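You operate a simulated robot arm through the tools that you are given. There is no shell and no other tool. Be economical: measure what you need, move in short steps, check, and stop when the job is done.

You are at the controls of a simulated two-armed robot. One attempt, no reset.

## Task
Test the yellow tub on DRY and add one spoon of powder for each point under 74 %.
Fine: use the measuring spoon and put it back; tub back, powder tub closed, meter off.

It is judged by the outcome, as a careful person would: the job done as asked, and still so three seconds after it is handed in. It fails if anything else is knocked over, pushed out of place, dropped, spilled or broken.

## Robot
Two 7-joint arms with two-finger parallel grippers on one trunk, on a base that drives. Base frame: it is fixed to the floor where the robot stands at the start and does not move with it; the origin is under the middle of the robot, x ahead of it, y to its left, z up; the surface under the hand at the start is at about z = 0.9. Readings come in m, degrees, newtons and seconds.
The left shoulder is at the start at [0.08, 0.131, 0.947], the right one opposite. With the tool pointing down near the work surface each hand reaches from about 0.38 to 0.84 m from the robot's upright axis, wherever it stands, measured 20 degrees to its own side. Places, roughly: filling valve [0.7, -0.5, 0.9]; meter dial [0.6, -0.1, 0.9]; meter switch [0.5, -0.1, 0.9]; mixer speed knob [0.8, -0.1, 1]; outlet button [0.7, -0.2, 1]; pump handle [0.8, -0.5, 1.1]; tare button [0.5, 0.7, 0.9]; unit button [0.5, 0.7, 0.9]; water button [0.7, 0, 0.9]. Payload 1.57 kg a hand.
The TCP of each hand is the grasp point between the finger pads, 0.03 m short of the fingertips. In the tool frame z runs along the fingers and y along their closing line. Largest opening 0.11 m; finger width 0.024, thickness 0.012; the body of the gripper, 0.048 by 0.112 m, starts 0.078 m behind the TCP.
Orientation is that of the tool frame in the base frame, as [roll, pitch, yaw] about the fixed x, y, z axes, in that order (R = Rz(yaw) Ry(pitch) Rx(roll)). With the fingers straight down and closing along the base's y, the tool's x points along the base's -x, its y along +y and its z along -z.

## Interface
- The arms move only by the tool play_rows. It takes "left_plan", "right_plan" or both (then of equal length, played together; a hand with none holds still); each is a list of rows, each a list of 7 numbers: the shift along the base's x, y, z in units of 20 mm (1.0 is 20 mm), then the turn, a rotation vector about the base's x, y, z in units of 8 degrees (1.0 is 8 degrees), then the finger opening in m, from 0 to 0.11. In form: [[tx, ty, tz, rx, ry, rz, hand], ...]. A call has 1 to 12 rows; each row shifts and turns the commanded pose from where the row before left it. A call with a number of a shift or a turn outside -1 to 1 is refused whole. Each row takes 0.2 s and may step no farther than 0.05 m and 8.6 degrees from the row before; otherwise, or with a gripper value out of range, the whole call is refused. Where a pose cannot be reached the arm comes as near as it can. A force on the tool above 90 N (or 10 N above the force at the start of the call, whichever is more), or a blocked arm, ends the call early, and 0.2 s more pass. Each finger travels about 0.108 m/s and halts on what it meets, pressing with about 29 N; the grip force reading is that of the motor and also rises with nothing between the fingers. The clock runs only during rows and for 0.2 s after the last one: add rows that do not move to give the fingers time. The reply holds the time, the measured pose of the TCP, the force on the tool along the base axes, the opening and the grip force, in the units named above and with some noise, with the torque about the TCP (base axes, N m) and any sound that the robot's microphone picked up, and new pictures: "show" is both (left out), scene, wrist or none (wrist: the cameras of the hands that moved).
- Cameras (640 x 400 px; columns grow to the right, rows downward): "scene" is now at [-0.0492, 0.0145, 1.4452]; the picture's right is [0.15, -0.99, 0.00], its down [-0.33, -0.05, -0.94] and it looks along [0.93, 0.14, -0.33] (base axes); focal length 214 px, centre (320, 200). "left" rides on the left gripper at [0.07, -0.016, -0.141] in its tool frame; the picture's right is [0.23, 0.97, 0.00], its down [-0.86, 0.20, -0.48] and it looks along [-0.47, 0.11, 0.88] (tool axes); focal length 222 px, centre (320, 200). "right" rides on the right gripper at [0.07, 0.016, -0.141] in its tool frame; the picture's right is [-0.23, 0.97, 0.00], its down [-0.86, -0.20, -0.48] and it looks along [-0.47, -0.11, 0.88] (tool axes); focal length 222 px, centre (320, 200). There is no depth. A picture from a camera that has moved, and an enlarged one, comes with that camera's place and axes in the base frame and with its lens.
- steer(legs): drives the robot by 1 to 6 legs, each [ahead, left, turn to the left] in m, m and degrees, along the robot's own axes; the way and the turn of a leg run together, so that a leg with both is an arc; at most 1.5 m and 180 degrees a leg. The arms and the cameras ride along, it lands a little off, and it stops where it bumps. It gives what a move gives, and a new picture of the scene camera.
- aim_head(pan, tilt): turns the head with the scene camera to pan (to the left, within 109 degrees either way) and tilt (down, from -29 to 69), counted from straight ahead of the robot. It gives what a move gives, and a new picture of the scene camera.
- enlarge(camera, box): a new picture of the part [left, top, right, bottom] of that camera's present view, enlarged. It takes no simulated time.
- sign_off(): hands the job in; it is judged then, once.

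Work in short steps. Places have to be worked out from the pictures, the camera data and where the tool is seen: move nearer, look again, correct. Check each grasp and each placing, and mend what went wrong. You have 120 turns and 260 pictures in all, those below and enlarged ones among them. Open the grippers and draw the arms clear of the work before you hand the job in, unless the task says otherwise; then end with one line.

The tools are called after "Emit:" as name(argument=value, ...) on one line, values as JSON. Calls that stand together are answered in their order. play_rows: Moves the arms, as the interface text tells. Its arguments: {"type":"object","properties":{"left_plan":{"type":"array","items":{"type":"array","items":{"type":"number"}}},"right_plan":{"type":"array","items":{"type":"array","items":{"type":"number"}}},"show":{"type":"string","enum":["both","scene","wrist","none"]}},"required":[]} The other tools are called the same way: steer (legs) drives the base; aim_head (pan, tilt) turns the head that bears the scene camera; enlarge (camera, box) takes an enlarged picture of a part of a camera's view; sign_off () hands the job in.

At the start:

```text
t: 0.0
left_eef_pos: [0.4399, 0.2621, 1.2849]
left_ee_rot: [-180.0, 0.0, 180.0]
left_force: [0.7, 0.2, 0.1]
left_torque: [0.0, 0.01, -0.04]
left_grip_width: 0.11
left_gripper_force: 0.0
right_eef_pos: [0.4848, -0.1656, 1.2972]
right_ee_rot: [179.9, 0.1, 180.0]
right_force: [-0.1, -0.2, -0.4]
right_torque: [-0.02, 0.03, 0.0]
right_grip_width: 0.1099
right_gripper_force: 0.1
robot x, y, heading: [0.0007, 0.002, -0.1]
head pan, tilt: [8.4, 19.2]
```

scene: 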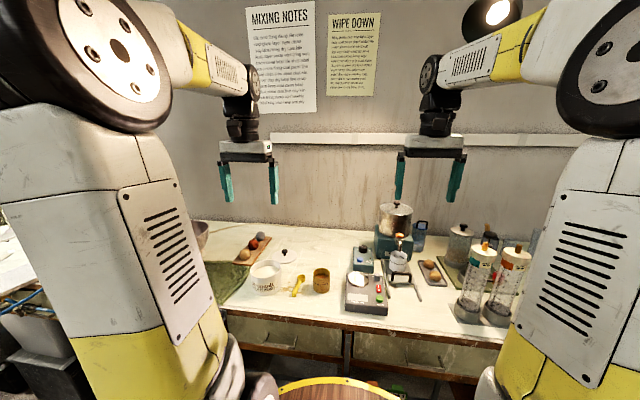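
right: 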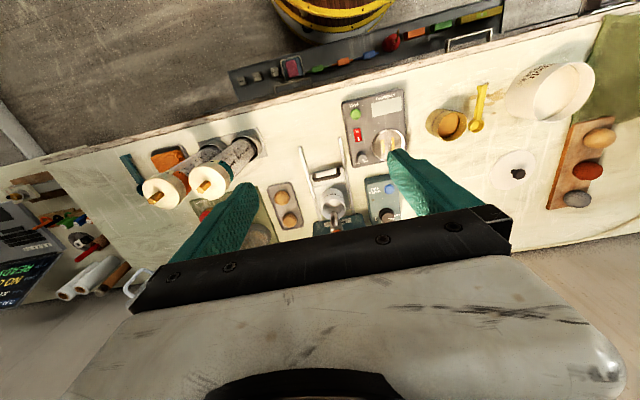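
left: 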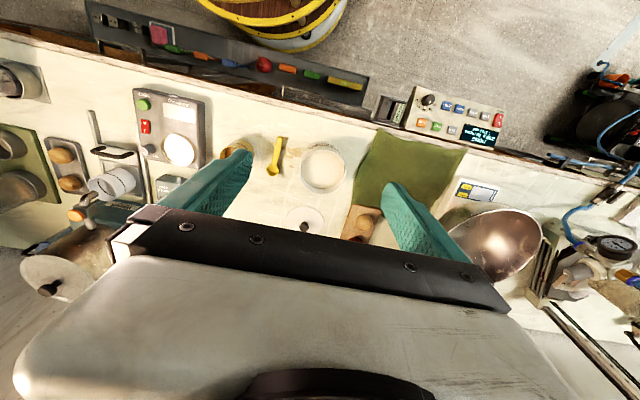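

I'll look closer at the bench and the notices on the wall first.

Emit:
enlarge(camera="scene", box=[220, 200, 460, 350])

Emit:
enlarge(camera="scene", box=[240, 0, 390, 115])

Emit:
enlarge(camera="right", box=[300, 60, 620, 260])

Emit:
enlarge(camera="left", box=[80, 70, 400, 270])

```text
2.67 times, centred on (340, 275) of scene
camera zoom: at [-0.0492, 0.0145, 1.4452], right [0.15, -0.99, 0.0], down [-0.33, -0.05, -0.94], along [0.93, 0.14, -0.33], focal length 572 px, centre (267, 0)
```

zoom: 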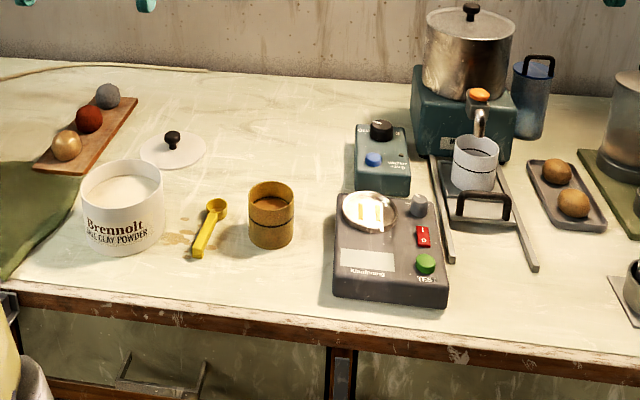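

```text
3.48 times, centred on (315, 58) of scene
camera zoom: at [-0.0492, 0.0145, 1.4452], right [0.15, -0.99, 0.0], down [-0.33, -0.05, -0.94], along [0.93, 0.14, -0.33], focal length 746 px, centre (337, 696)
```

zoom: 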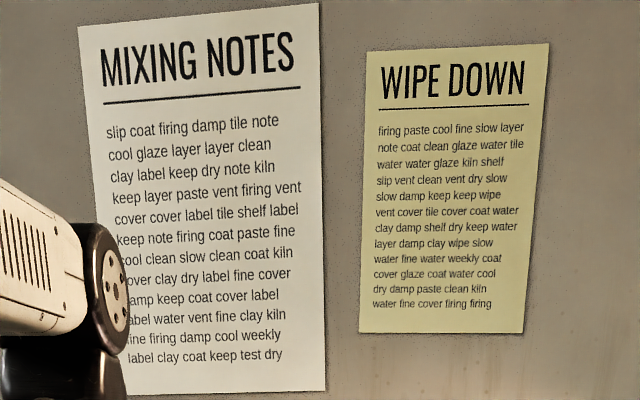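

```text
2.00 times, centred on (460, 160) of right
camera zoom: at [0.4143, -0.1485, 1.4385], right [0.23, 0.97, 0.0], down [0.86, -0.2, 0.48], along [0.47, -0.11, -0.88], focal length 444 px, centre (40, 280)
```

zoom: 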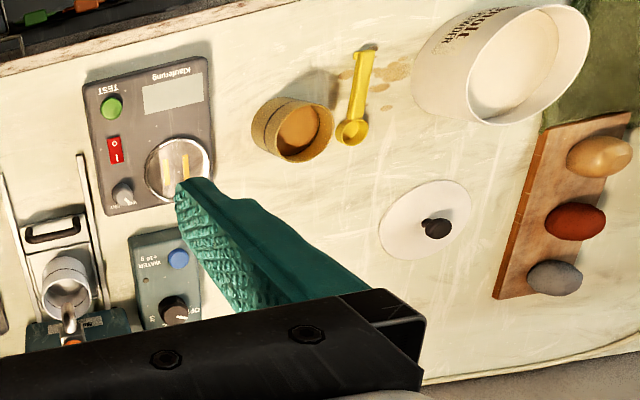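

```text
2.00 times, centred on (240, 170) of left
camera zoom: at [0.3708, 0.246, 1.4268], right [-0.23, 0.97, 0.0], down [0.86, 0.2, 0.48], along [0.47, 0.11, -0.88], focal length 444 px, centre (480, 260)
```

zoom: 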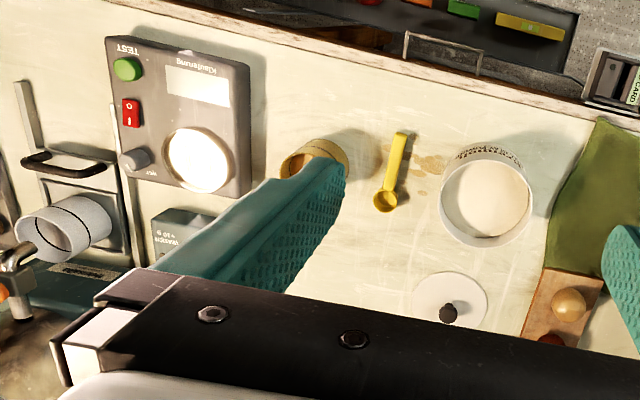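

Meter with pan is near (0.58,-0.03), yellow tub near (0.55,0.10), spoon near (0.52–0.60,0.19), powder tub near (0.53,0.29), lid near (0.73,0.29). I bring both wrist cameras lower for a better look.

Emit:
play_rows(right_plan=[[-0.4, 0.8, -1, 0, 0, 0, 0.11], [-0.4, 0.8, -1, 0, 0, 0, 0.11], [-0.4, 0.8, -1, 0, 0, 0, 0.11], [-0.4, 0.8, -1, 0, 0, 0, 0.11], [-0.4, 0.8, -1, 0, 0, 0, 0.11], [-0.4, 0.5, -1, 0, 0, 0, 0.11], [-0.4, 0, -1, 0, 0, 0, 0.11]], left_plan=[[-0.3, 0, -1, 0, 0, 0, 0.11], [-0.3, 0, -1, 0, 0, 0, 0.11], [-0.3, 0, -1, 0, 0, 0, 0.11], [0, 0, -1, 0, 0, 0, 0.11], [0, 0, -1, 0, 0, 0, 0.11], [0, 0, -1, 0, 0, 0, 0.11], [0, 0, -0.5, 0, 0, 0, 0.11]], show="wrist")

```text
t: 1.6
left_eef_pos: [0.4228, 0.2629, 1.1553]
left_ee_rot: [-179.9, 0.1, -179.9]
left_force: [0.5, -0.9, -0.2]
left_torque: [0.01, -0.01, 0.02]
left_grip_width: 0.11
left_gripper_force: 0.0
right_eef_pos: [0.4278, -0.073, 1.1567]
right_ee_rot: [180.0, 0.1, -179.9]
right_force: [0.1, 0.3, -0.3]
right_torque: [0.02, -0.03, -0.01]
right_grip_width: 0.1099
right_gripper_force: 0.0
robot x, y, heading: [0.0029, -0.0003, 0.1]
head pan, tilt: [8.4, 19.2]
camera right: at [0.3573, -0.0571, 1.2982], right [0.23, 0.97, 0.0], down [0.85, -0.2, 0.48], along [0.47, -0.11, -0.88], focal length 222 px, centre (320, 200)
camera left: at [0.3531, 0.2467, 1.2973], right [-0.23, 0.97, 0.0], down [0.85, 0.2, 0.48], along [0.47, 0.11, -0.88], focal length 222 px, centre (320, 200)
```

right: 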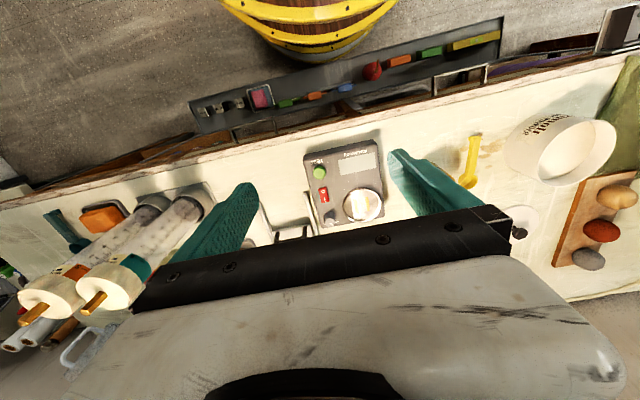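
left: 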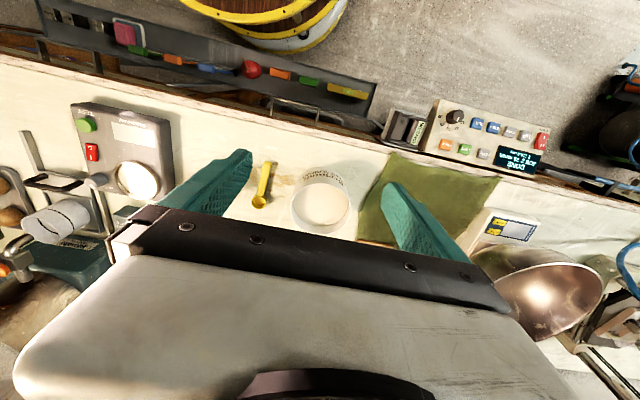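

Emit:
enlarge(camera="right", box=[290, 125, 410, 235])

Emit:
enlarge(camera="left", box=[200, 140, 400, 250])

Emit:
enlarge(camera="scene", box=[335, 255, 400, 320])

Emit:
enlarge(camera="left", box=[380, 90, 560, 260])

```text
3.64 times, centred on (350, 180) of right
camera zoom: at [0.3573, -0.0571, 1.2982], right [0.23, 0.97, 0.0], down [0.85, -0.2, 0.48], along [0.47, -0.11, -0.88], focal length 808 px, centre (211, 273)
```

zoom: 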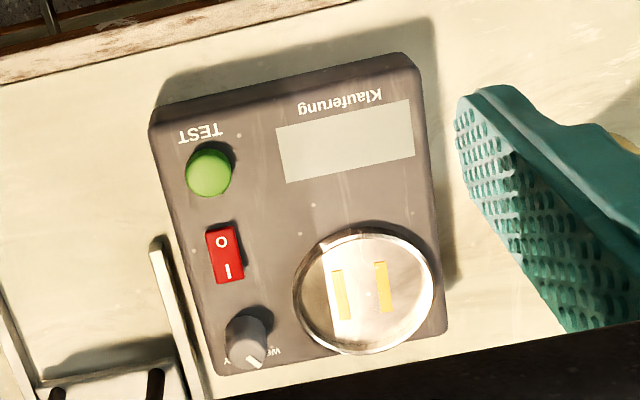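

```text
3.20 times, centred on (300, 195) of left
camera zoom: at [0.3531, 0.2467, 1.2973], right [-0.23, 0.97, 0.0], down [0.85, 0.2, 0.48], along [0.47, 0.11, -0.88], focal length 711 px, centre (384, 216)
```

zoom: 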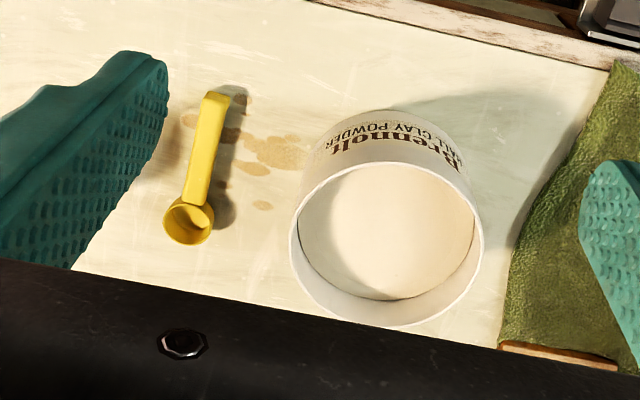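

```text
6.15 times, centred on (368, 288) of scene
camera zoom: at [-0.0492, 0.0145, 1.4452], right [0.15, -0.99, 0.0], down [-0.33, -0.05, -0.94], along [0.93, 0.14, -0.33], focal length 1320 px, centre (28, -338)
```

zoom: 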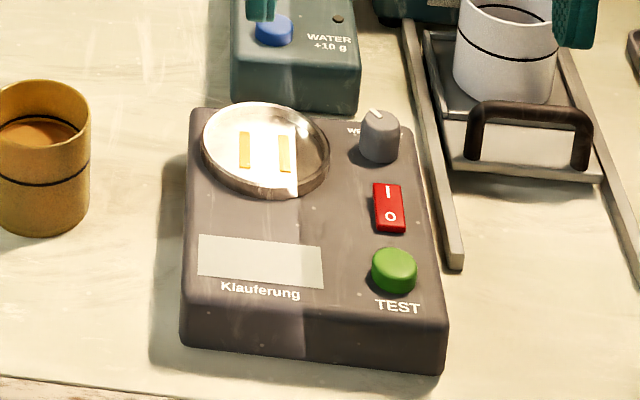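

```text
2.35 times, centred on (470, 175) of left
camera zoom: at [0.3531, 0.2467, 1.2973], right [-0.23, 0.97, 0.0], down [0.85, 0.2, 0.48], along [0.47, 0.11, -0.88], focal length 523 px, centre (-33, 259)
```

zoom: 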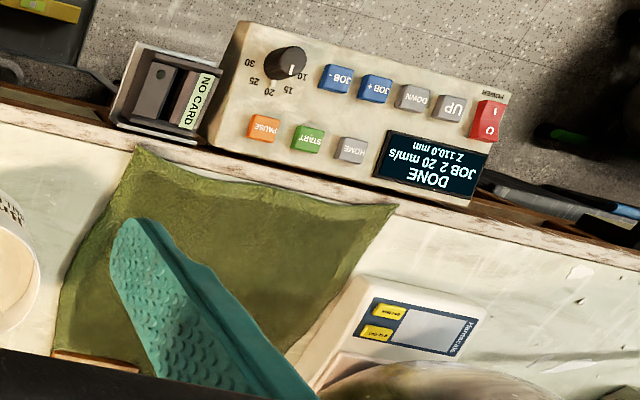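

Knob pointer and its WET/DRY labels need a close look; I move the right hand forward and down above the dial.

Emit:
play_rows(right_plan=[[0.95, -0.3, -0.95, 0, 0, 0, 0.11], [0.95, -0.3, -0.95, 0, 0, 0, 0.11], [0.95, -0.3, -0.95, 0, 0, 0, 0.11], [0.95, -0.3, -0.95, 0, 0, 0, 0.11], [0.95, -0.3, -0.95, 0, 0, 0, 0.11]], show="wrist")

Emit:
enlarge(camera="right", box=[250, 90, 410, 215])

```text
t: 2.8
left_eef_pos: [0.4219, 0.2636, 1.156]
left_ee_rot: [-179.9, 0.0, -180.0]
left_force: [0.0, -0.7, 0.7]
left_torque: [-0.02, 0.0, 0.01]
left_grip_width: 0.1102
left_gripper_force: 0.1
right_eef_pos: [0.5229, -0.1051, 1.0626]
right_ee_rot: [-179.9, 0.0, -179.9]
right_force: [-0.5, 0.2, -0.3]
right_torque: [-0.01, -0.02, -0.01]
right_grip_width: 0.11
right_gripper_force: 0.1
robot x, y, heading: [0.0006, 0.0003, -0.3]
head pan, tilt: [8.4, 19.2]
camera right: at [0.4525, -0.0886, 1.2035], right [0.23, 0.97, 0.0], down [0.86, -0.2, 0.48], along [0.47, -0.11, -0.88], focal length 222 px, centre (320, 200)
```

right: 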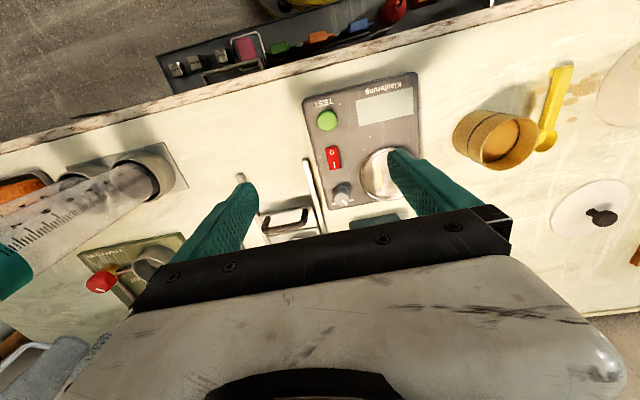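

```text
3.20 times, centred on (330, 152) of right
camera zoom: at [0.4525, -0.0886, 1.2035], right [0.23, 0.97, 0.0], down [0.86, -0.2, 0.48], along [0.47, -0.11, -0.88], focal length 711 px, centre (288, 352)
```

zoom: 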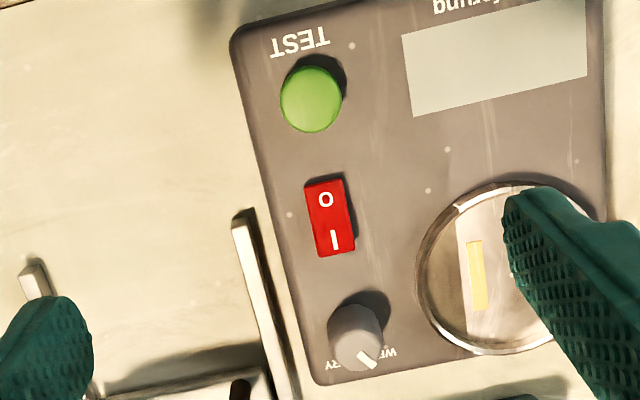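

Knob at about (0.583,-0.092), pointing at WET; DRY lies clockwise of it. I turn the right hand so that its fingers clear the pan and the switch, narrow it and go above the knob.

Emit:
play_rows(right_plan=[[0.5, 0.1, 0, 0, 0, -0.94, 0.09], [0.5, 0.1, 0, 0, 0, -0.94, 0.07], [0.5, 0.1, 0, 0, 0, -0.94, 0.05], [0.5, 0.1, -0.5, 0, 0, -0.94, 0.04], [0.5, 0.1, -0.5, 0, 0, -0.94, 0.04], [0.5, 0.15, -0.6, 0, 0, -0.93, 0.04], [0, 0, 0, 0, 0, 0, 0.04]])

Emit:
enlarge(camera="right", box=[240, 90, 440, 240])

Emit:
enlarge(camera="scene", box=[335, 225, 425, 315])

```text
t: 4.4
left_eef_pos: [0.4222, 0.2621, 1.155]
left_ee_rot: [-180.0, 0.0, -180.0]
left_force: [-0.2, -0.3, -0.3]
left_torque: [0.0, 0.02, 0.04]
left_grip_width: 0.11
left_gripper_force: 0.1
right_eef_pos: [0.5833, -0.0917, 1.031]
right_ee_rot: [-180.0, 0.0, 135.0]
right_force: [0.0, 0.4, -0.2]
right_torque: [-0.02, 0.05, 0.02]
right_grip_width: 0.0399
right_gripper_force: 0.1
robot x, y, heading: [0.0002, 0.0026, 0.1]
head pan, tilt: [8.4, 19.2]
camera scene: at [-0.0492, 0.0145, 1.4452], right [0.15, -0.99, 0.0], down [-0.33, -0.05, -0.94], along [0.93, 0.14, -0.33], focal length 214 px, centre (320, 200)
camera right: at [0.5453, -0.0303, 1.1727], right [0.85, 0.53, 0.0], down [0.46, -0.75, 0.48], along [0.25, -0.41, -0.88], focal length 222 px, centre (320, 200)
```

scene: 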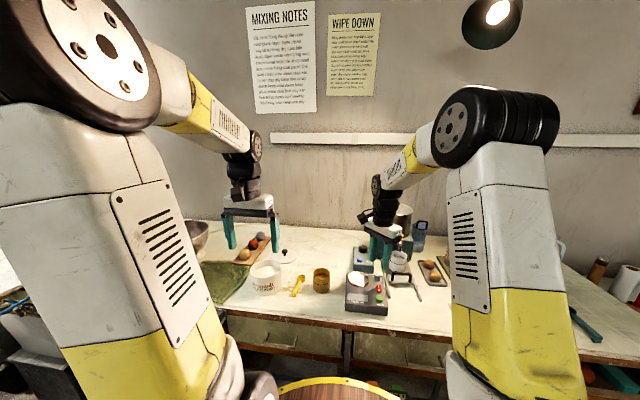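
right: 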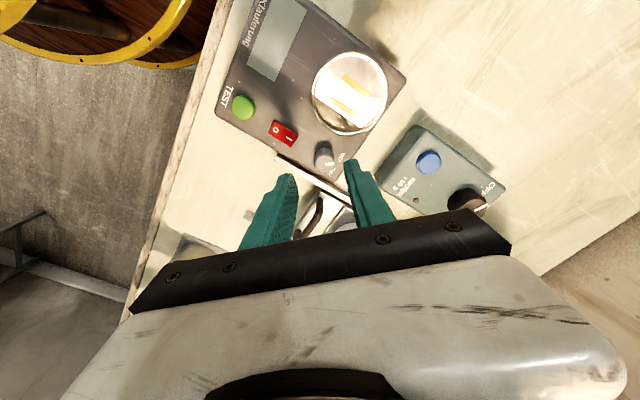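

```text
2.67 times, centred on (340, 165) of right
camera zoom: at [0.5453, -0.0303, 1.1727], right [0.85, 0.53, 0.0], down [0.46, -0.75, 0.48], along [0.25, -0.41, -0.88], focal length 592 px, centre (267, 293)
```

zoom: 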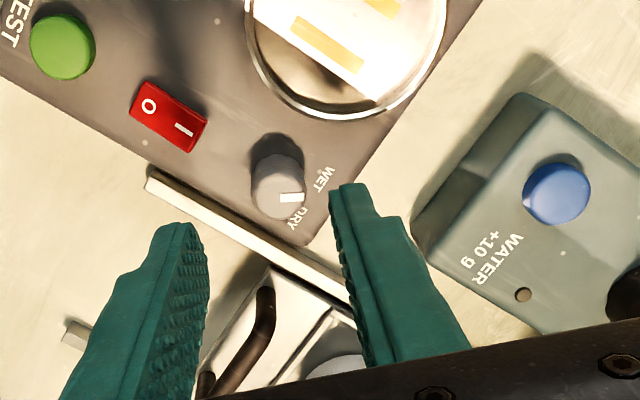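

```text
4.44 times, centred on (380, 270) of scene
camera zoom: at [-0.0492, 0.0145, 1.4452], right [0.15, -0.99, 0.0], down [-0.33, -0.05, -0.94], along [0.93, 0.14, -0.33], focal length 953 px, centre (53, -111)
```

zoom: 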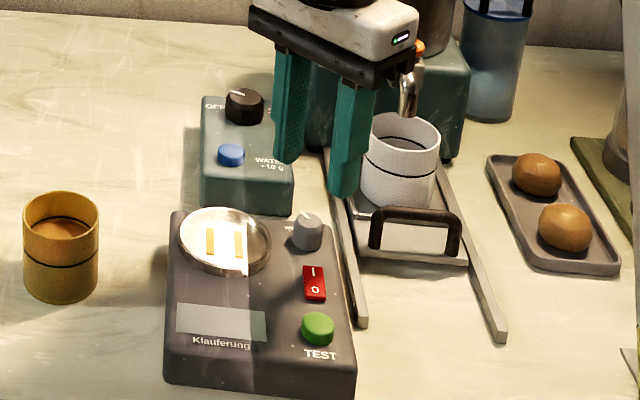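

Pointer is at WET (about +25°), DRY about -32°. I descend on the knob and close.

Emit:
play_rows(right_plan=[[0.05, 0.03, -1, 0, 0, 0, 0.04], [0.05, 0.03, -1, 0, 0, 0, 0.04], [0, 0, -0.45, 0, 0, 0, 0.04], [0, 0, 0, 0, 0, 0, 0.03], [0, 0, 0, 0, 0, 0, 0.015], [0, 0, 0, 0, 0, 0, 0.015]])

Emit:
enlarge(camera="scene", box=[335, 225, 425, 315])

Emit:
enlarge(camera="right", box=[240, 90, 440, 240])

```text
t: 5.8
left_eef_pos: [0.4225, 0.2635, 1.1563]
left_ee_rot: [-180.0, 0.1, -180.0]
left_force: [0.2, -0.2, -0.2]
left_torque: [-0.02, 0.03, 0.0]
left_grip_width: 0.1101
left_gripper_force: 0.0
right_eef_pos: [0.5863, -0.0908, 0.981]
right_ee_rot: [179.9, 0.0, 134.9]
right_force: [6.9, 6.1, -3.9]
right_torque: [0.12, -0.35, -0.01]
right_grip_width: 0.0195
right_gripper_force: 34.0
robot x, y, heading: [0.0026, 0.0015, 0.1]
head pan, tilt: [8.4, 19.2]
camera scene: at [-0.0487, 0.0148, 1.4452], right [0.15, -0.99, 0.0], down [-0.33, -0.05, -0.94], along [0.93, 0.14, -0.33], focal length 214 px, centre (320, 200)
camera right: at [0.5482, -0.0287, 1.1223], right [0.85, 0.53, 0.0], down [0.46, -0.75, 0.48], along [0.25, -0.41, -0.88], focal length 222 px, centre (320, 200)
```

scene: 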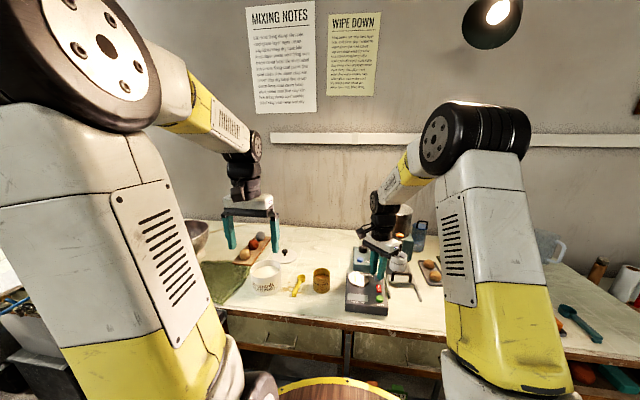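
right: 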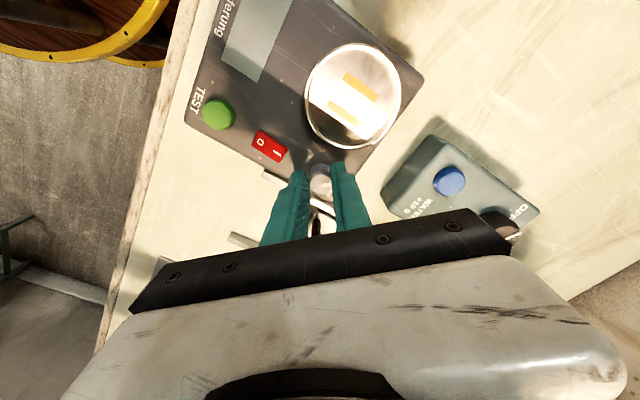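

```text
4.44 times, centred on (380, 270) of scene
camera zoom: at [-0.0487, 0.0148, 1.4452], right [0.15, -0.99, 0.0], down [-0.33, -0.05, -0.94], along [0.93, 0.14, -0.33], focal length 953 px, centre (53, -111)
```

zoom: 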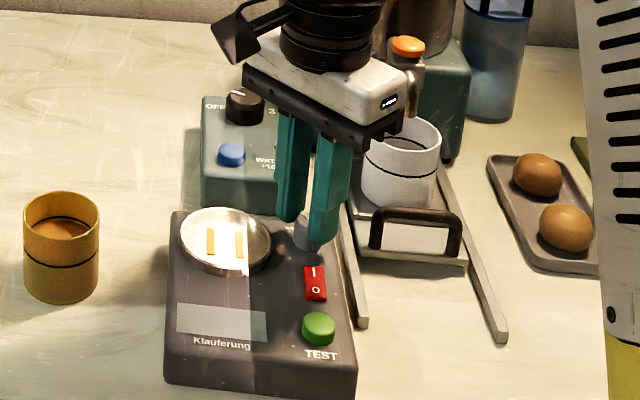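

```text
2.67 times, centred on (340, 165) of right
camera zoom: at [0.5482, -0.0287, 1.1223], right [0.85, 0.53, 0.0], down [0.46, -0.75, 0.48], along [0.25, -0.41, -0.88], focal length 592 px, centre (267, 293)
```

zoom: 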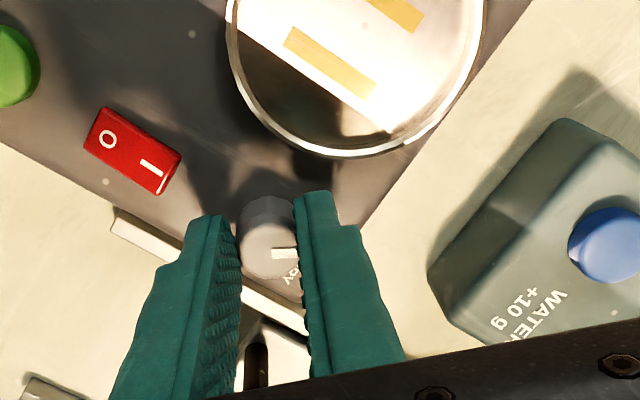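

The knob is gripped (19.5 mm). I turn it clockwise by about 57°, easing the side load slightly.

Emit:
play_rows(right_plan=[[0.05, 0.05, 0, 0, 0, -0.9, 0.015], [0, 0, 0, 0, 0, -0.9, 0.015], [0, 0, 0, 0, 0, -0.9, 0.015], [0, 0, 0, 0, 0, -0.9, 0.015], [0, 0, 0, 0, 0, -0.9, 0.015], [0, 0, 0, 0, 0, -0.9, 0.015], [0, 0, 0, 0, 0, -0.9, 0.015], [0, 0, 0, 0, 0, -0.8, 0.015]], show="wrist")

Emit:
enlarge(camera="right", box=[240, 90, 440, 240])

```text
t: 7.6
left_eef_pos: [0.4235, 0.2644, 1.155]
left_ee_rot: [-180.0, 0.0, -180.0]
left_force: [0.2, -0.4, -0.2]
left_torque: [-0.01, 0.02, 0.03]
left_grip_width: 0.11
left_gripper_force: 0.0
right_eef_pos: [0.5898, -0.0882, 0.981]
right_ee_rot: [179.6, -0.3, 78.1]
right_force: [34.6, 13.6, -7.9]
right_torque: [0.31, -0.93, 0.12]
right_grip_width: 0.02
right_gripper_force: 33.4
robot x, y, heading: [0.0004, 0.0039, -0.0]
head pan, tilt: [8.4, 19.2]
camera right: at [0.6188, -0.024, 1.1232], right [0.91, -0.42, 0.01], down [-0.38, -0.8, 0.47], along [-0.2, -0.43, -0.88], focal length 222 px, centre (320, 200)
```

right: 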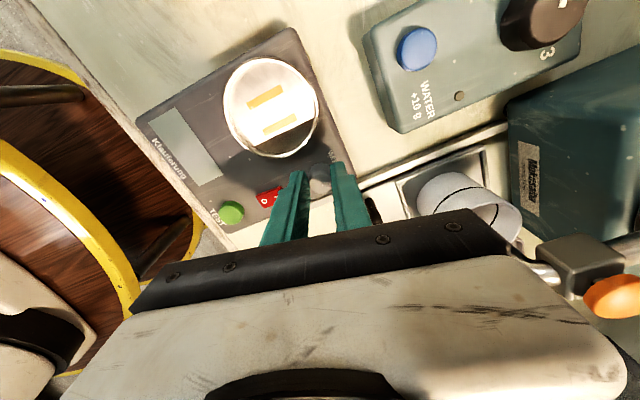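

```text
2.67 times, centred on (340, 165) of right
camera zoom: at [0.6188, -0.024, 1.1232], right [0.91, -0.42, 0.01], down [-0.38, -0.8, 0.47], along [-0.2, -0.43, -0.88], focal length 592 px, centre (267, 293)
```

zoom: 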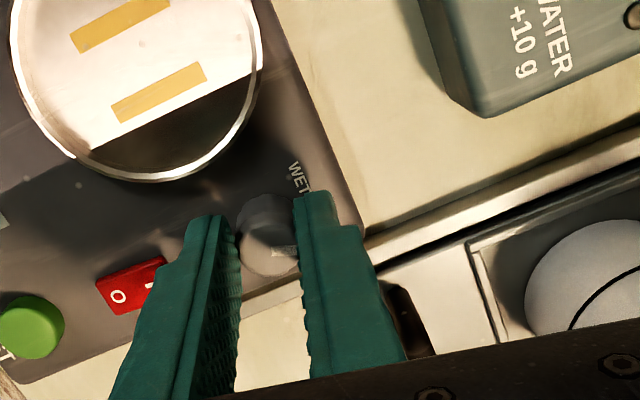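

The pointer now seems to face DRY. I release, rise and look.

Emit:
play_rows(right_plan=[[0, 0, 0, 0, 0, 0, 0.025], [0, 0, 0, 0, 0, 0, 0.04], [0, 0, 1, 0, 0, 0, 0.04], [0, 0, 1, 0, 0, 0, 0.04], [0, 0, 1, 0, 0, 0, 0.04]])

Emit:
enlarge(camera="right", box=[240, 90, 440, 240])

Emit:
enlarge(camera="scene", box=[335, 225, 425, 315])

```text
t: 8.8
left_eef_pos: [0.422, 0.2626, 1.1554]
left_ee_rot: [-179.9, 0.0, -180.0]
left_force: [0.3, -0.7, -0.8]
left_torque: [-0.01, 0.02, -0.01]
left_grip_width: 0.1102
left_gripper_force: 0.0
right_eef_pos: [0.5865, -0.0892, 1.042]
right_ee_rot: [179.9, 0.0, 78.3]
right_force: [0.1, -0.4, -0.7]
right_torque: [-0.01, 0.01, 0.01]
right_grip_width: 0.0399
right_gripper_force: 0.0
robot x, y, heading: [0.0007, -0.0007, 0.1]
head pan, tilt: [8.4, 19.2]
camera scene: at [-0.049, 0.0146, 1.4452], right [0.15, -0.99, 0.0], down [-0.33, -0.05, -0.94], along [0.93, 0.14, -0.33], focal length 214 px, centre (320, 200)
camera right: at [0.6158, -0.025, 1.1825], right [0.91, -0.42, 0.0], down [-0.37, -0.8, 0.48], along [-0.2, -0.43, -0.88], focal length 222 px, centre (320, 200)
```

scene: 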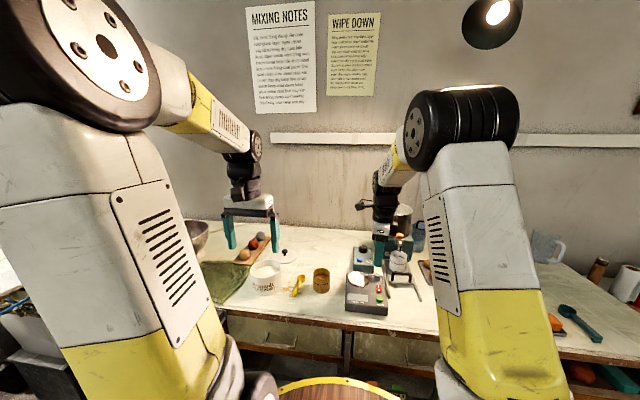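
right: 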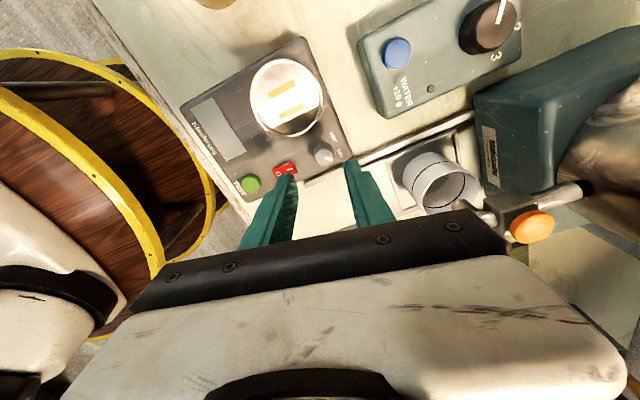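

```text
2.67 times, centred on (340, 165) of right
camera zoom: at [0.6158, -0.025, 1.1825], right [0.91, -0.42, 0.0], down [-0.37, -0.8, 0.48], along [-0.2, -0.43, -0.88], focal length 592 px, centre (267, 293)
```

zoom: 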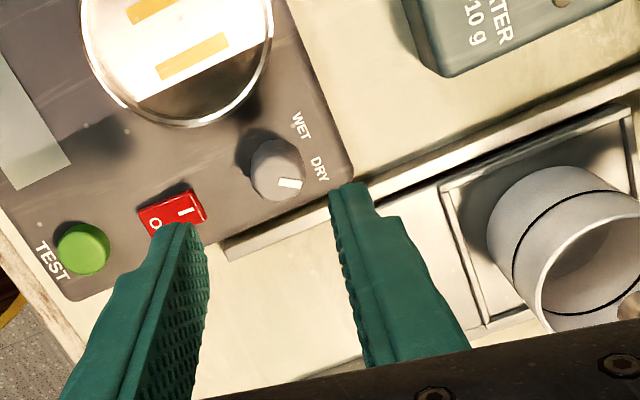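

```text
4.44 times, centred on (380, 270) of scene
camera zoom: at [-0.049, 0.0146, 1.4452], right [0.15, -0.99, 0.0], down [-0.33, -0.05, -0.94], along [0.93, 0.14, -0.33], focal length 953 px, centre (53, -111)
```

zoom: 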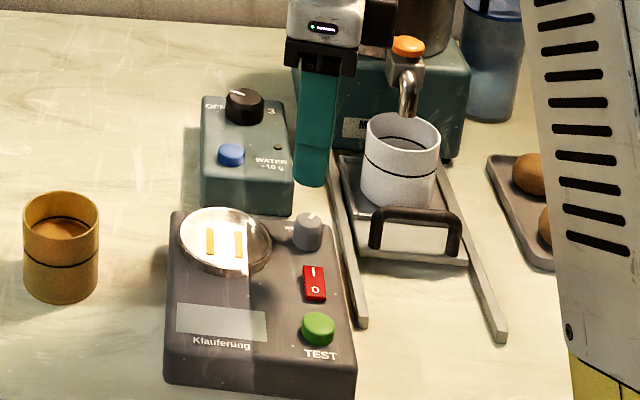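

Dial is at DRY. Now I close the fingers and go above the "I" end of the switch (about 0.552,-0.091).

Emit:
play_rows(right_plan=[[-0.6, -0.05, 0, 0, 0, 0.5, 0.02], [-0.6, -0.05, 0, 0, 0, 0.5, 0.0], [-0.5, 0, 0, 0, 0, 0.45, 0.0], [0, 0, -1, 0, 0, 0, 0.0], [0, 0, -0.85, 0, 0, 0, 0.0], [0, 0, 0, 0, 0, 0, 0.0]])

Emit:
enlarge(camera="right", box=[220, 90, 420, 240])

Emit:
enlarge(camera="scene", box=[335, 225, 425, 315])

```text
t: 10.2
left_eef_pos: [0.4226, 0.2625, 1.1548]
left_ee_rot: [-180.0, 0.0, -180.0]
left_force: [0.0, 0.2, 0.1]
left_torque: [0.0, 0.05, -0.02]
left_grip_width: 0.1101
left_gripper_force: 0.1
right_eef_pos: [0.5525, -0.0916, 1.0039]
right_ee_rot: [-180.0, 0.1, 89.8]
right_force: [-0.6, -0.3, 0.0]
right_torque: [0.0, -0.01, 0.01]
right_grip_width: 0.0
right_gripper_force: 21.1
robot x, y, heading: [0.0003, -0.005, -0.1]
head pan, tilt: [8.4, 19.2]
camera scene: at [-0.0492, 0.0145, 1.4452], right [0.15, -0.99, 0.0], down [-0.33, -0.05, -0.94], along [0.93, 0.14, -0.33], focal length 214 px, centre (320, 200)
camera right: at [0.5681, -0.0219, 1.1455], right [0.97, -0.23, 0.0], down [-0.2, -0.85, 0.48], along [-0.11, -0.47, -0.88], focal length 222 px, centre (320, 200)
```

scene: 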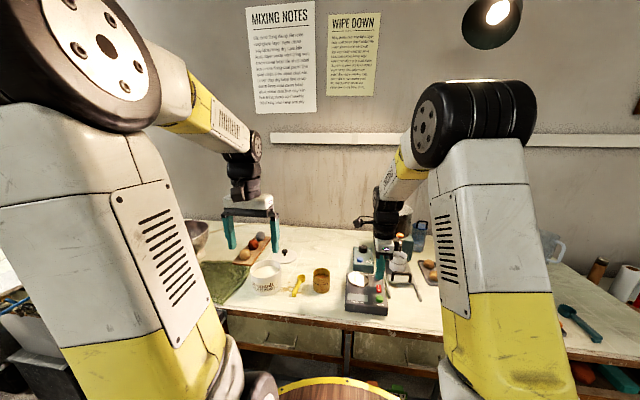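
right: 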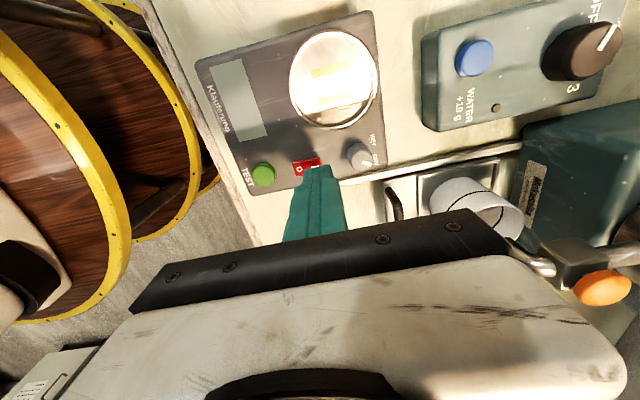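

```text
2.67 times, centred on (320, 165) of right
camera zoom: at [0.5681, -0.0219, 1.1455], right [0.97, -0.23, 0.0], down [-0.2, -0.85, 0.48], along [-0.11, -0.47, -0.88], focal length 592 px, centre (320, 293)
```

zoom: 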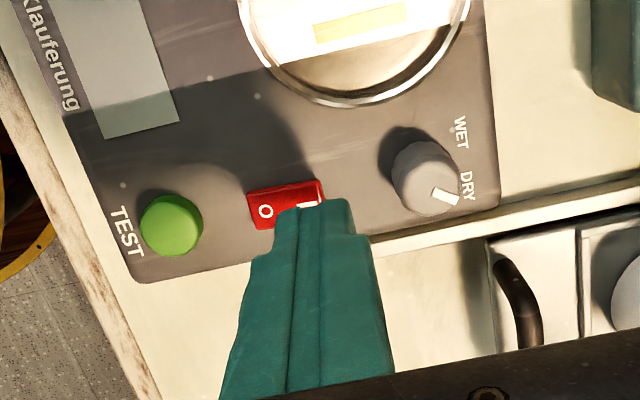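

```text
4.44 times, centred on (380, 270) of scene
camera zoom: at [-0.0492, 0.0145, 1.4452], right [0.15, -0.99, 0.0], down [-0.33, -0.05, -0.94], along [0.93, 0.14, -0.33], focal length 953 px, centre (53, -111)
```

zoom: 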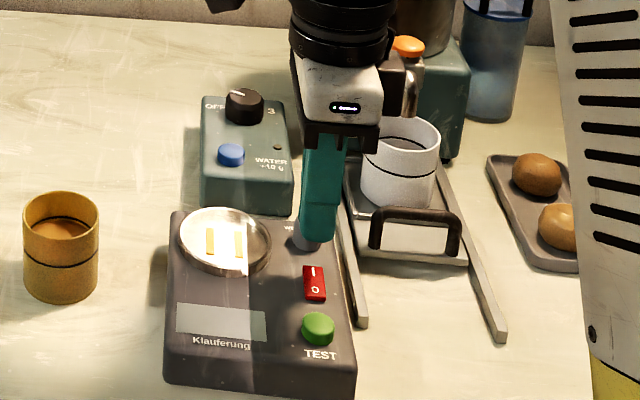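

Aligned over the "I" half. I lower in small steps and watch force and display.

Emit:
play_rows(right_plan=[[0, 0, -0.5, 0, 0, 0, 0.0], [0, 0, -0.4, 0, 0, 0, 0.0], [0, 0, -0.2, 0, 0, 0, 0.0], [0, 0, 0, 0, 0, 0, 0.0]], show="none")

Emit:
enlarge(camera="scene", box=[335, 225, 425, 315])

```text
t: 11.2
left_eef_pos: [0.4223, 0.2629, 1.156]
left_ee_rot: [-179.9, -0.1, -179.9]
left_force: [-0.3, 0.0, 0.9]
left_torque: [-0.02, 0.0, 0.01]
left_grip_width: 0.1102
left_gripper_force: 0.1
right_eef_pos: [0.5531, -0.0922, 0.9834]
right_ee_rot: [180.0, 0.0, 89.7]
right_force: [0.2, 1.4, 0.0]
right_torque: [-0.03, -0.01, 0.0]
right_grip_width: 0.0
right_gripper_force: 21.2
robot x, y, heading: [0.0027, -0.0042, 0.1]
head pan, tilt: [8.4, 19.2]
```

```text
4.44 times, centred on (380, 270) of scene
camera zoom: at [-0.0492, 0.0145, 1.4452], right [0.15, -0.99, 0.0], down [-0.33, -0.05, -0.94], along [0.93, 0.14, -0.33], focal length 953 px, centre (53, -111)
```

zoom: 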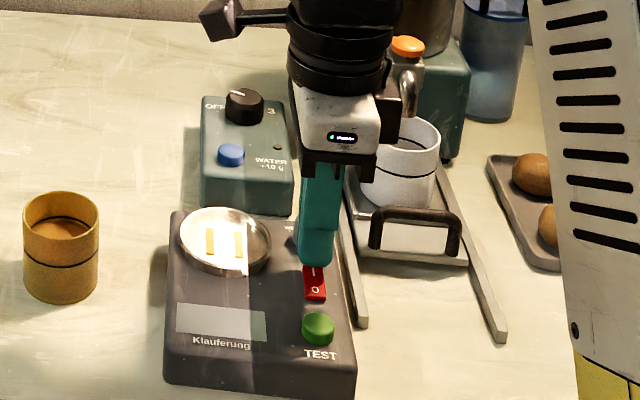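

No contact yet; a little farther down in small steps.

Emit:
play_rows(right_plan=[[0, 0, -0.15, 0, 0, 0, 0.0], [0, 0, -0.15, 0, 0, 0, 0.0], [0, 0, -0.1, 0, 0, 0, 0.0], [0, 0, 0, 0, 0, 0, 0.0]], show="none")

Emit:
enlarge(camera="scene", box=[335, 225, 425, 315])

```text
t: 12.2
left_eef_pos: [0.4233, 0.2631, 1.1551]
left_ee_rot: [180.0, 0.0, 180.0]
left_force: [0.3, 0.9, 0.3]
left_torque: [0.03, 0.02, 0.0]
left_grip_width: 0.1099
left_gripper_force: 0.0
right_eef_pos: [0.553, -0.0917, 0.9754]
right_ee_rot: [-180.0, 0.0, 89.8]
right_force: [0.3, -0.7, 1.1]
right_torque: [-0.04, 0.03, 0.01]
right_grip_width: 0.0
right_gripper_force: 21.1
robot x, y, heading: [-0.0026, 0.0014, -0.1]
head pan, tilt: [8.4, 19.2]
```

```text
4.44 times, centred on (380, 270) of scene
camera zoom: at [-0.0491, 0.0145, 1.4452], right [0.15, -0.99, 0.0], down [-0.33, -0.05, -0.94], along [0.93, 0.14, -0.33], focal length 953 px, centre (53, -111)
```

zoom: 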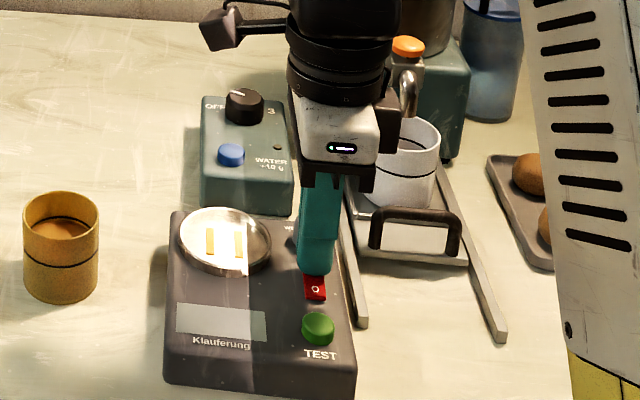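

Just touching, maybe. I go down another few millimetres.

Emit:
play_rows(right_plan=[[0, 0, -0.1, 0, 0, 0, 0.0], [0, 0, -0.1, 0, 0, 0, 0.0], [0, 0, -0.1, 0, 0, 0, 0.0]], show="none")

Emit:
enlarge(camera="scene", box=[335, 225, 425, 315])

```text
t: 13.0
left_eef_pos: [0.4201, 0.2636, 1.1551]
left_ee_rot: [-179.9, 0.2, -180.0]
left_force: [0.3, -0.3, -0.3]
left_torque: [-0.02, 0.02, 0.0]
left_grip_width: 0.1103
left_gripper_force: 0.1
right_eef_pos: [0.5527, -0.0916, 0.9731]
right_ee_rot: [179.5, 0.0, 89.7]
right_force: [-10.1, -9.4, 70.1]
right_torque: [-0.34, 1.0, 0.08]
right_grip_width: 0.0003
right_gripper_force: 20.8
robot x, y, heading: [0.0029, -0.0, 0.2]
head pan, tilt: [8.4, 19.2]
```

```text
4.44 times, centred on (380, 270) of scene
camera zoom: at [-0.0515, 0.0144, 1.4451], right [0.15, -0.99, 0.0], down [-0.32, -0.05, -0.94], along [0.93, 0.14, -0.33], focal length 953 px, centre (53, -111)
```

zoom: 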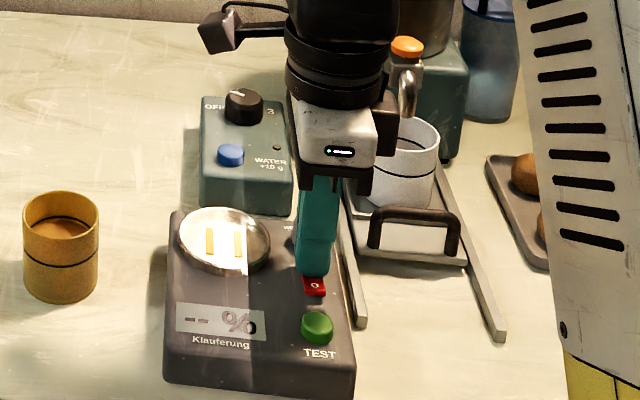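

Meter is on and shows "-- %". I lift off, and carry the right hand over to the yellow tub (about 0.561,0.098, rim at z≈0.961), moving the left hand aside a little.

Emit:
play_rows(right_plan=[[0, 0, 1, 0, 0, 0, 0.0], [0, 0, 1, 0, 0, 0, 0.02], [0, 0, 1, 0, 0, 0, 0.04], [0.05, 1, 1, 0, 0, 0, 0.06], [0.05, 1, 0.5, 0, 0, 0, 0.08], [0.05, 1, 0, 0, 0, 0, 0.09], [0.05, 1, 0, 0, 0, 0, 0.09], [0.05, 1, 0, 0, 0, 0, 0.09], [0.05, 1, 0, 0, 0, 0, 0.09], [0.05, 1, 0, 0, 0, 0, 0.09], [0, 1, 0, 0, 0, 0, 0.09], [0, 1, 0, 0, 0, 0, 0.09]], left_plan=[[0, 0.3, 0, 0, 0, 0, 0.11], [0, 0.3, 0, 0, 0, 0, 0.11], [0, 0.3, 0, 0, 0, 0, 0.11], [0, 0.3, 0, 0, 0, 0, 0.11], [0, 0.3, 0, 0, 0, 0, 0.11], [0, 0.3, 0, 0, 0, 0, 0.11], [0, 0.3, 0, 0, 0, 0, 0.11], [0, 0.3, 0, 0, 0, 0, 0.11], [0, 0.3, 0, 0, 0, 0, 0.11], [0, 0.3, 0, 0, 0, 0, 0.11], [0, 0, 0, 0, 0, 0, 0.11], [0, 0, 0, 0, 0, 0, 0.11]])

Emit:
enlarge(camera="scene", box=[280, 215, 400, 315])

```text
t: 15.6
left_eef_pos: [0.4212, 0.3209, 1.1571]
left_ee_rot: [180.0, 0.0, 179.9]
left_force: [-0.8, 0.2, -0.2]
left_torque: [0.01, 0.0, 0.01]
left_grip_width: 0.1098
left_gripper_force: 0.1
right_eef_pos: [0.5594, 0.0874, 1.0588]
right_ee_rot: [-180.0, 0.0, 89.8]
right_force: [-0.7, 0.3, 0.6]
right_torque: [0.05, 0.0, -0.02]
right_grip_width: 0.0901
right_gripper_force: 0.0
robot x, y, heading: [0.0015, -0.0025, 0.2]
head pan, tilt: [8.4, 19.2]
camera scene: at [-0.0492, 0.0144, 1.4452], right [0.15, -0.99, 0.0], down [-0.33, -0.05, -0.94], along [0.93, 0.14, -0.33], focal length 214 px, centre (320, 200)
camera right: at [0.575, 0.1577, 1.1996], right [0.97, -0.23, 0.0], down [-0.2, -0.85, 0.48], along [-0.11, -0.47, -0.88], focal length 222 px, centre (320, 200)
camera left: at [0.352, 0.3055, 1.2974], right [-0.23, 0.97, 0.0], down [0.86, 0.2, 0.48], along [0.47, 0.11, -0.88], focal length 222 px, centre (320, 200)
```

scene: 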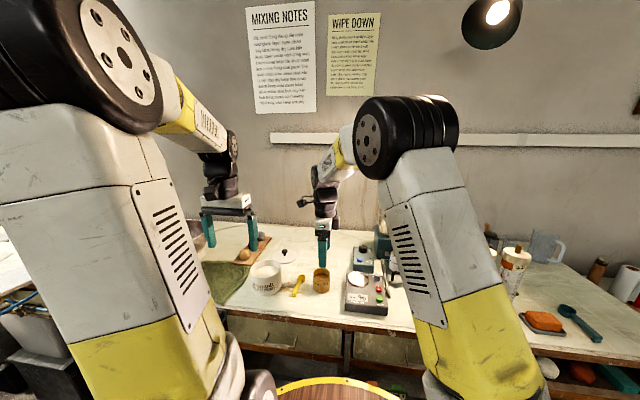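
right: 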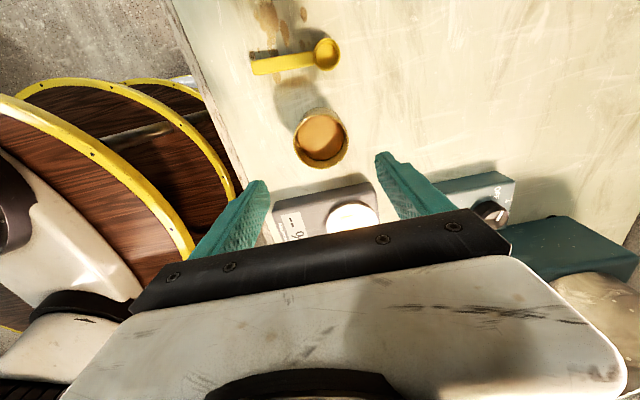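
left: 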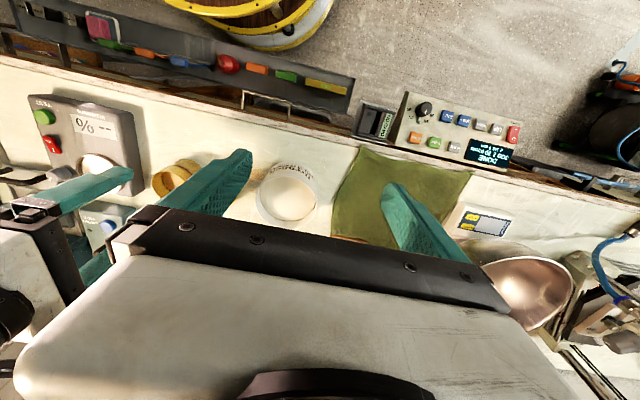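

```text
4.00 times, centred on (340, 265) of scene
camera zoom: at [-0.0492, 0.0144, 1.4452], right [0.15, -0.99, 0.0], down [-0.33, -0.05, -0.94], along [0.93, 0.14, -0.33], focal length 858 px, centre (240, -60)
```

zoom: 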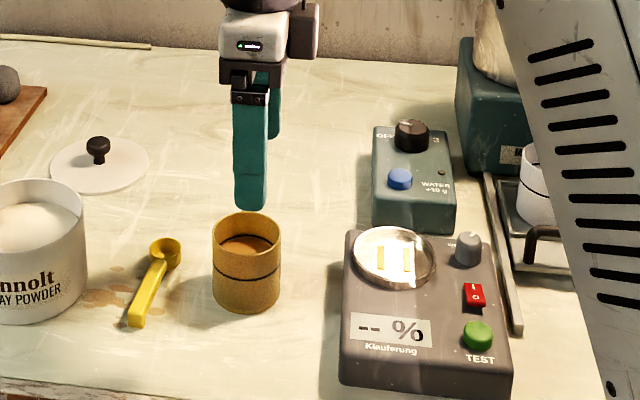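

Tub centre ≈(0.562,0.100). I descend around it, gripping high so the fingertips will clear the pan rim.

Emit:
play_rows(right_plan=[[0.15, 0.63, -1, 0, 0, 0, 0.09], [0, 0, -1, 0, 0, 0, 0.09], [0, 0, -1, 0, 0, 0, 0.09], [0, 0, -1, 0, 0, 0, 0.09], [0, 0, -1, 0, 0, 0, 0.09], [0, 0, -0.45, 0, 0, 0, 0.09], [0, 0, 0, 0, 0, 0, 0.07], [0, 0, 0, 0, 0, 0, 0.06], [0, 0, 0, 0, 0, 0, 0.05], [0, 0, 0, 0, 0, 0, 0.05]])

Emit:
enlarge(camera="scene", box=[280, 215, 400, 315])

```text
t: 17.8
left_eef_pos: [0.4217, 0.321, 1.1556]
left_ee_rot: [180.0, 0.1, 179.9]
left_force: [0.1, 1.2, 1.3]
left_torque: [-0.01, 0.0, 0.02]
left_grip_width: 0.11
left_gripper_force: 0.1
right_eef_pos: [0.5628, 0.0997, 0.9491]
right_ee_rot: [-180.0, 0.1, 89.7]
right_force: [0.1, -0.3, 0.0]
right_torque: [0.01, -0.03, 0.02]
right_grip_width: 0.0584
right_gripper_force: 28.5
robot x, y, heading: [-0.0027, 0.0009, -0.2]
head pan, tilt: [8.4, 19.2]
camera scene: at [-0.0491, 0.0146, 1.4452], right [0.15, -0.99, 0.0], down [-0.33, -0.05, -0.94], along [0.93, 0.14, -0.33], focal length 214 px, centre (320, 200)
camera right: at [0.5785, 0.1703, 1.0904], right [0.97, -0.23, 0.0], down [-0.2, -0.85, 0.48], along [-0.11, -0.47, -0.88], focal length 222 px, centre (320, 200)
```

scene: 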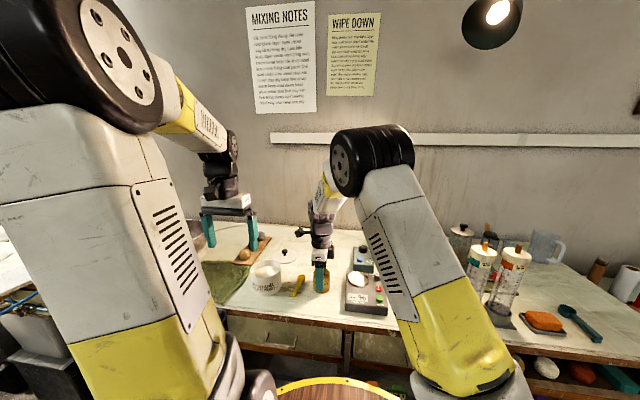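
right: 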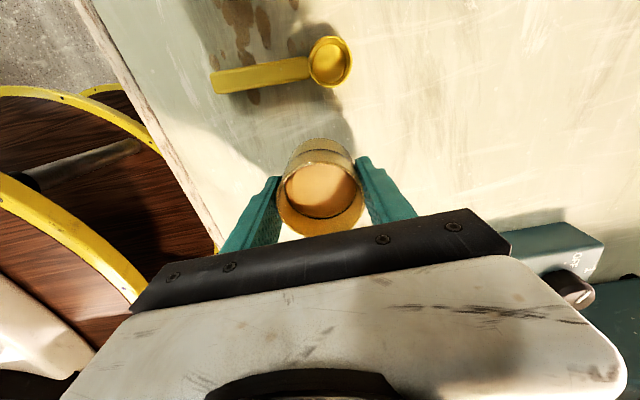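

```text
4.00 times, centred on (340, 265) of scene
camera zoom: at [-0.0491, 0.0146, 1.4452], right [0.15, -0.99, 0.0], down [-0.33, -0.05, -0.94], along [0.93, 0.14, -0.33], focal length 858 px, centre (240, -60)
```

zoom: 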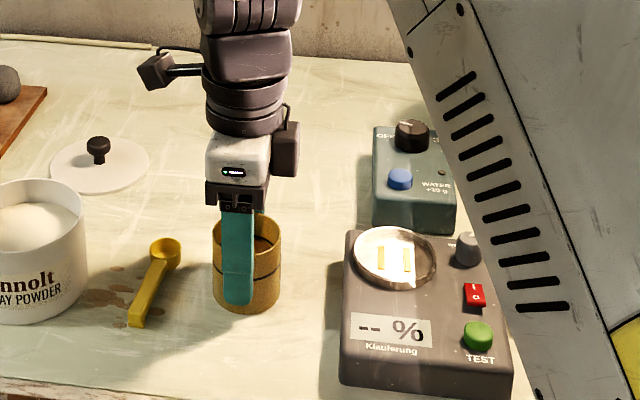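

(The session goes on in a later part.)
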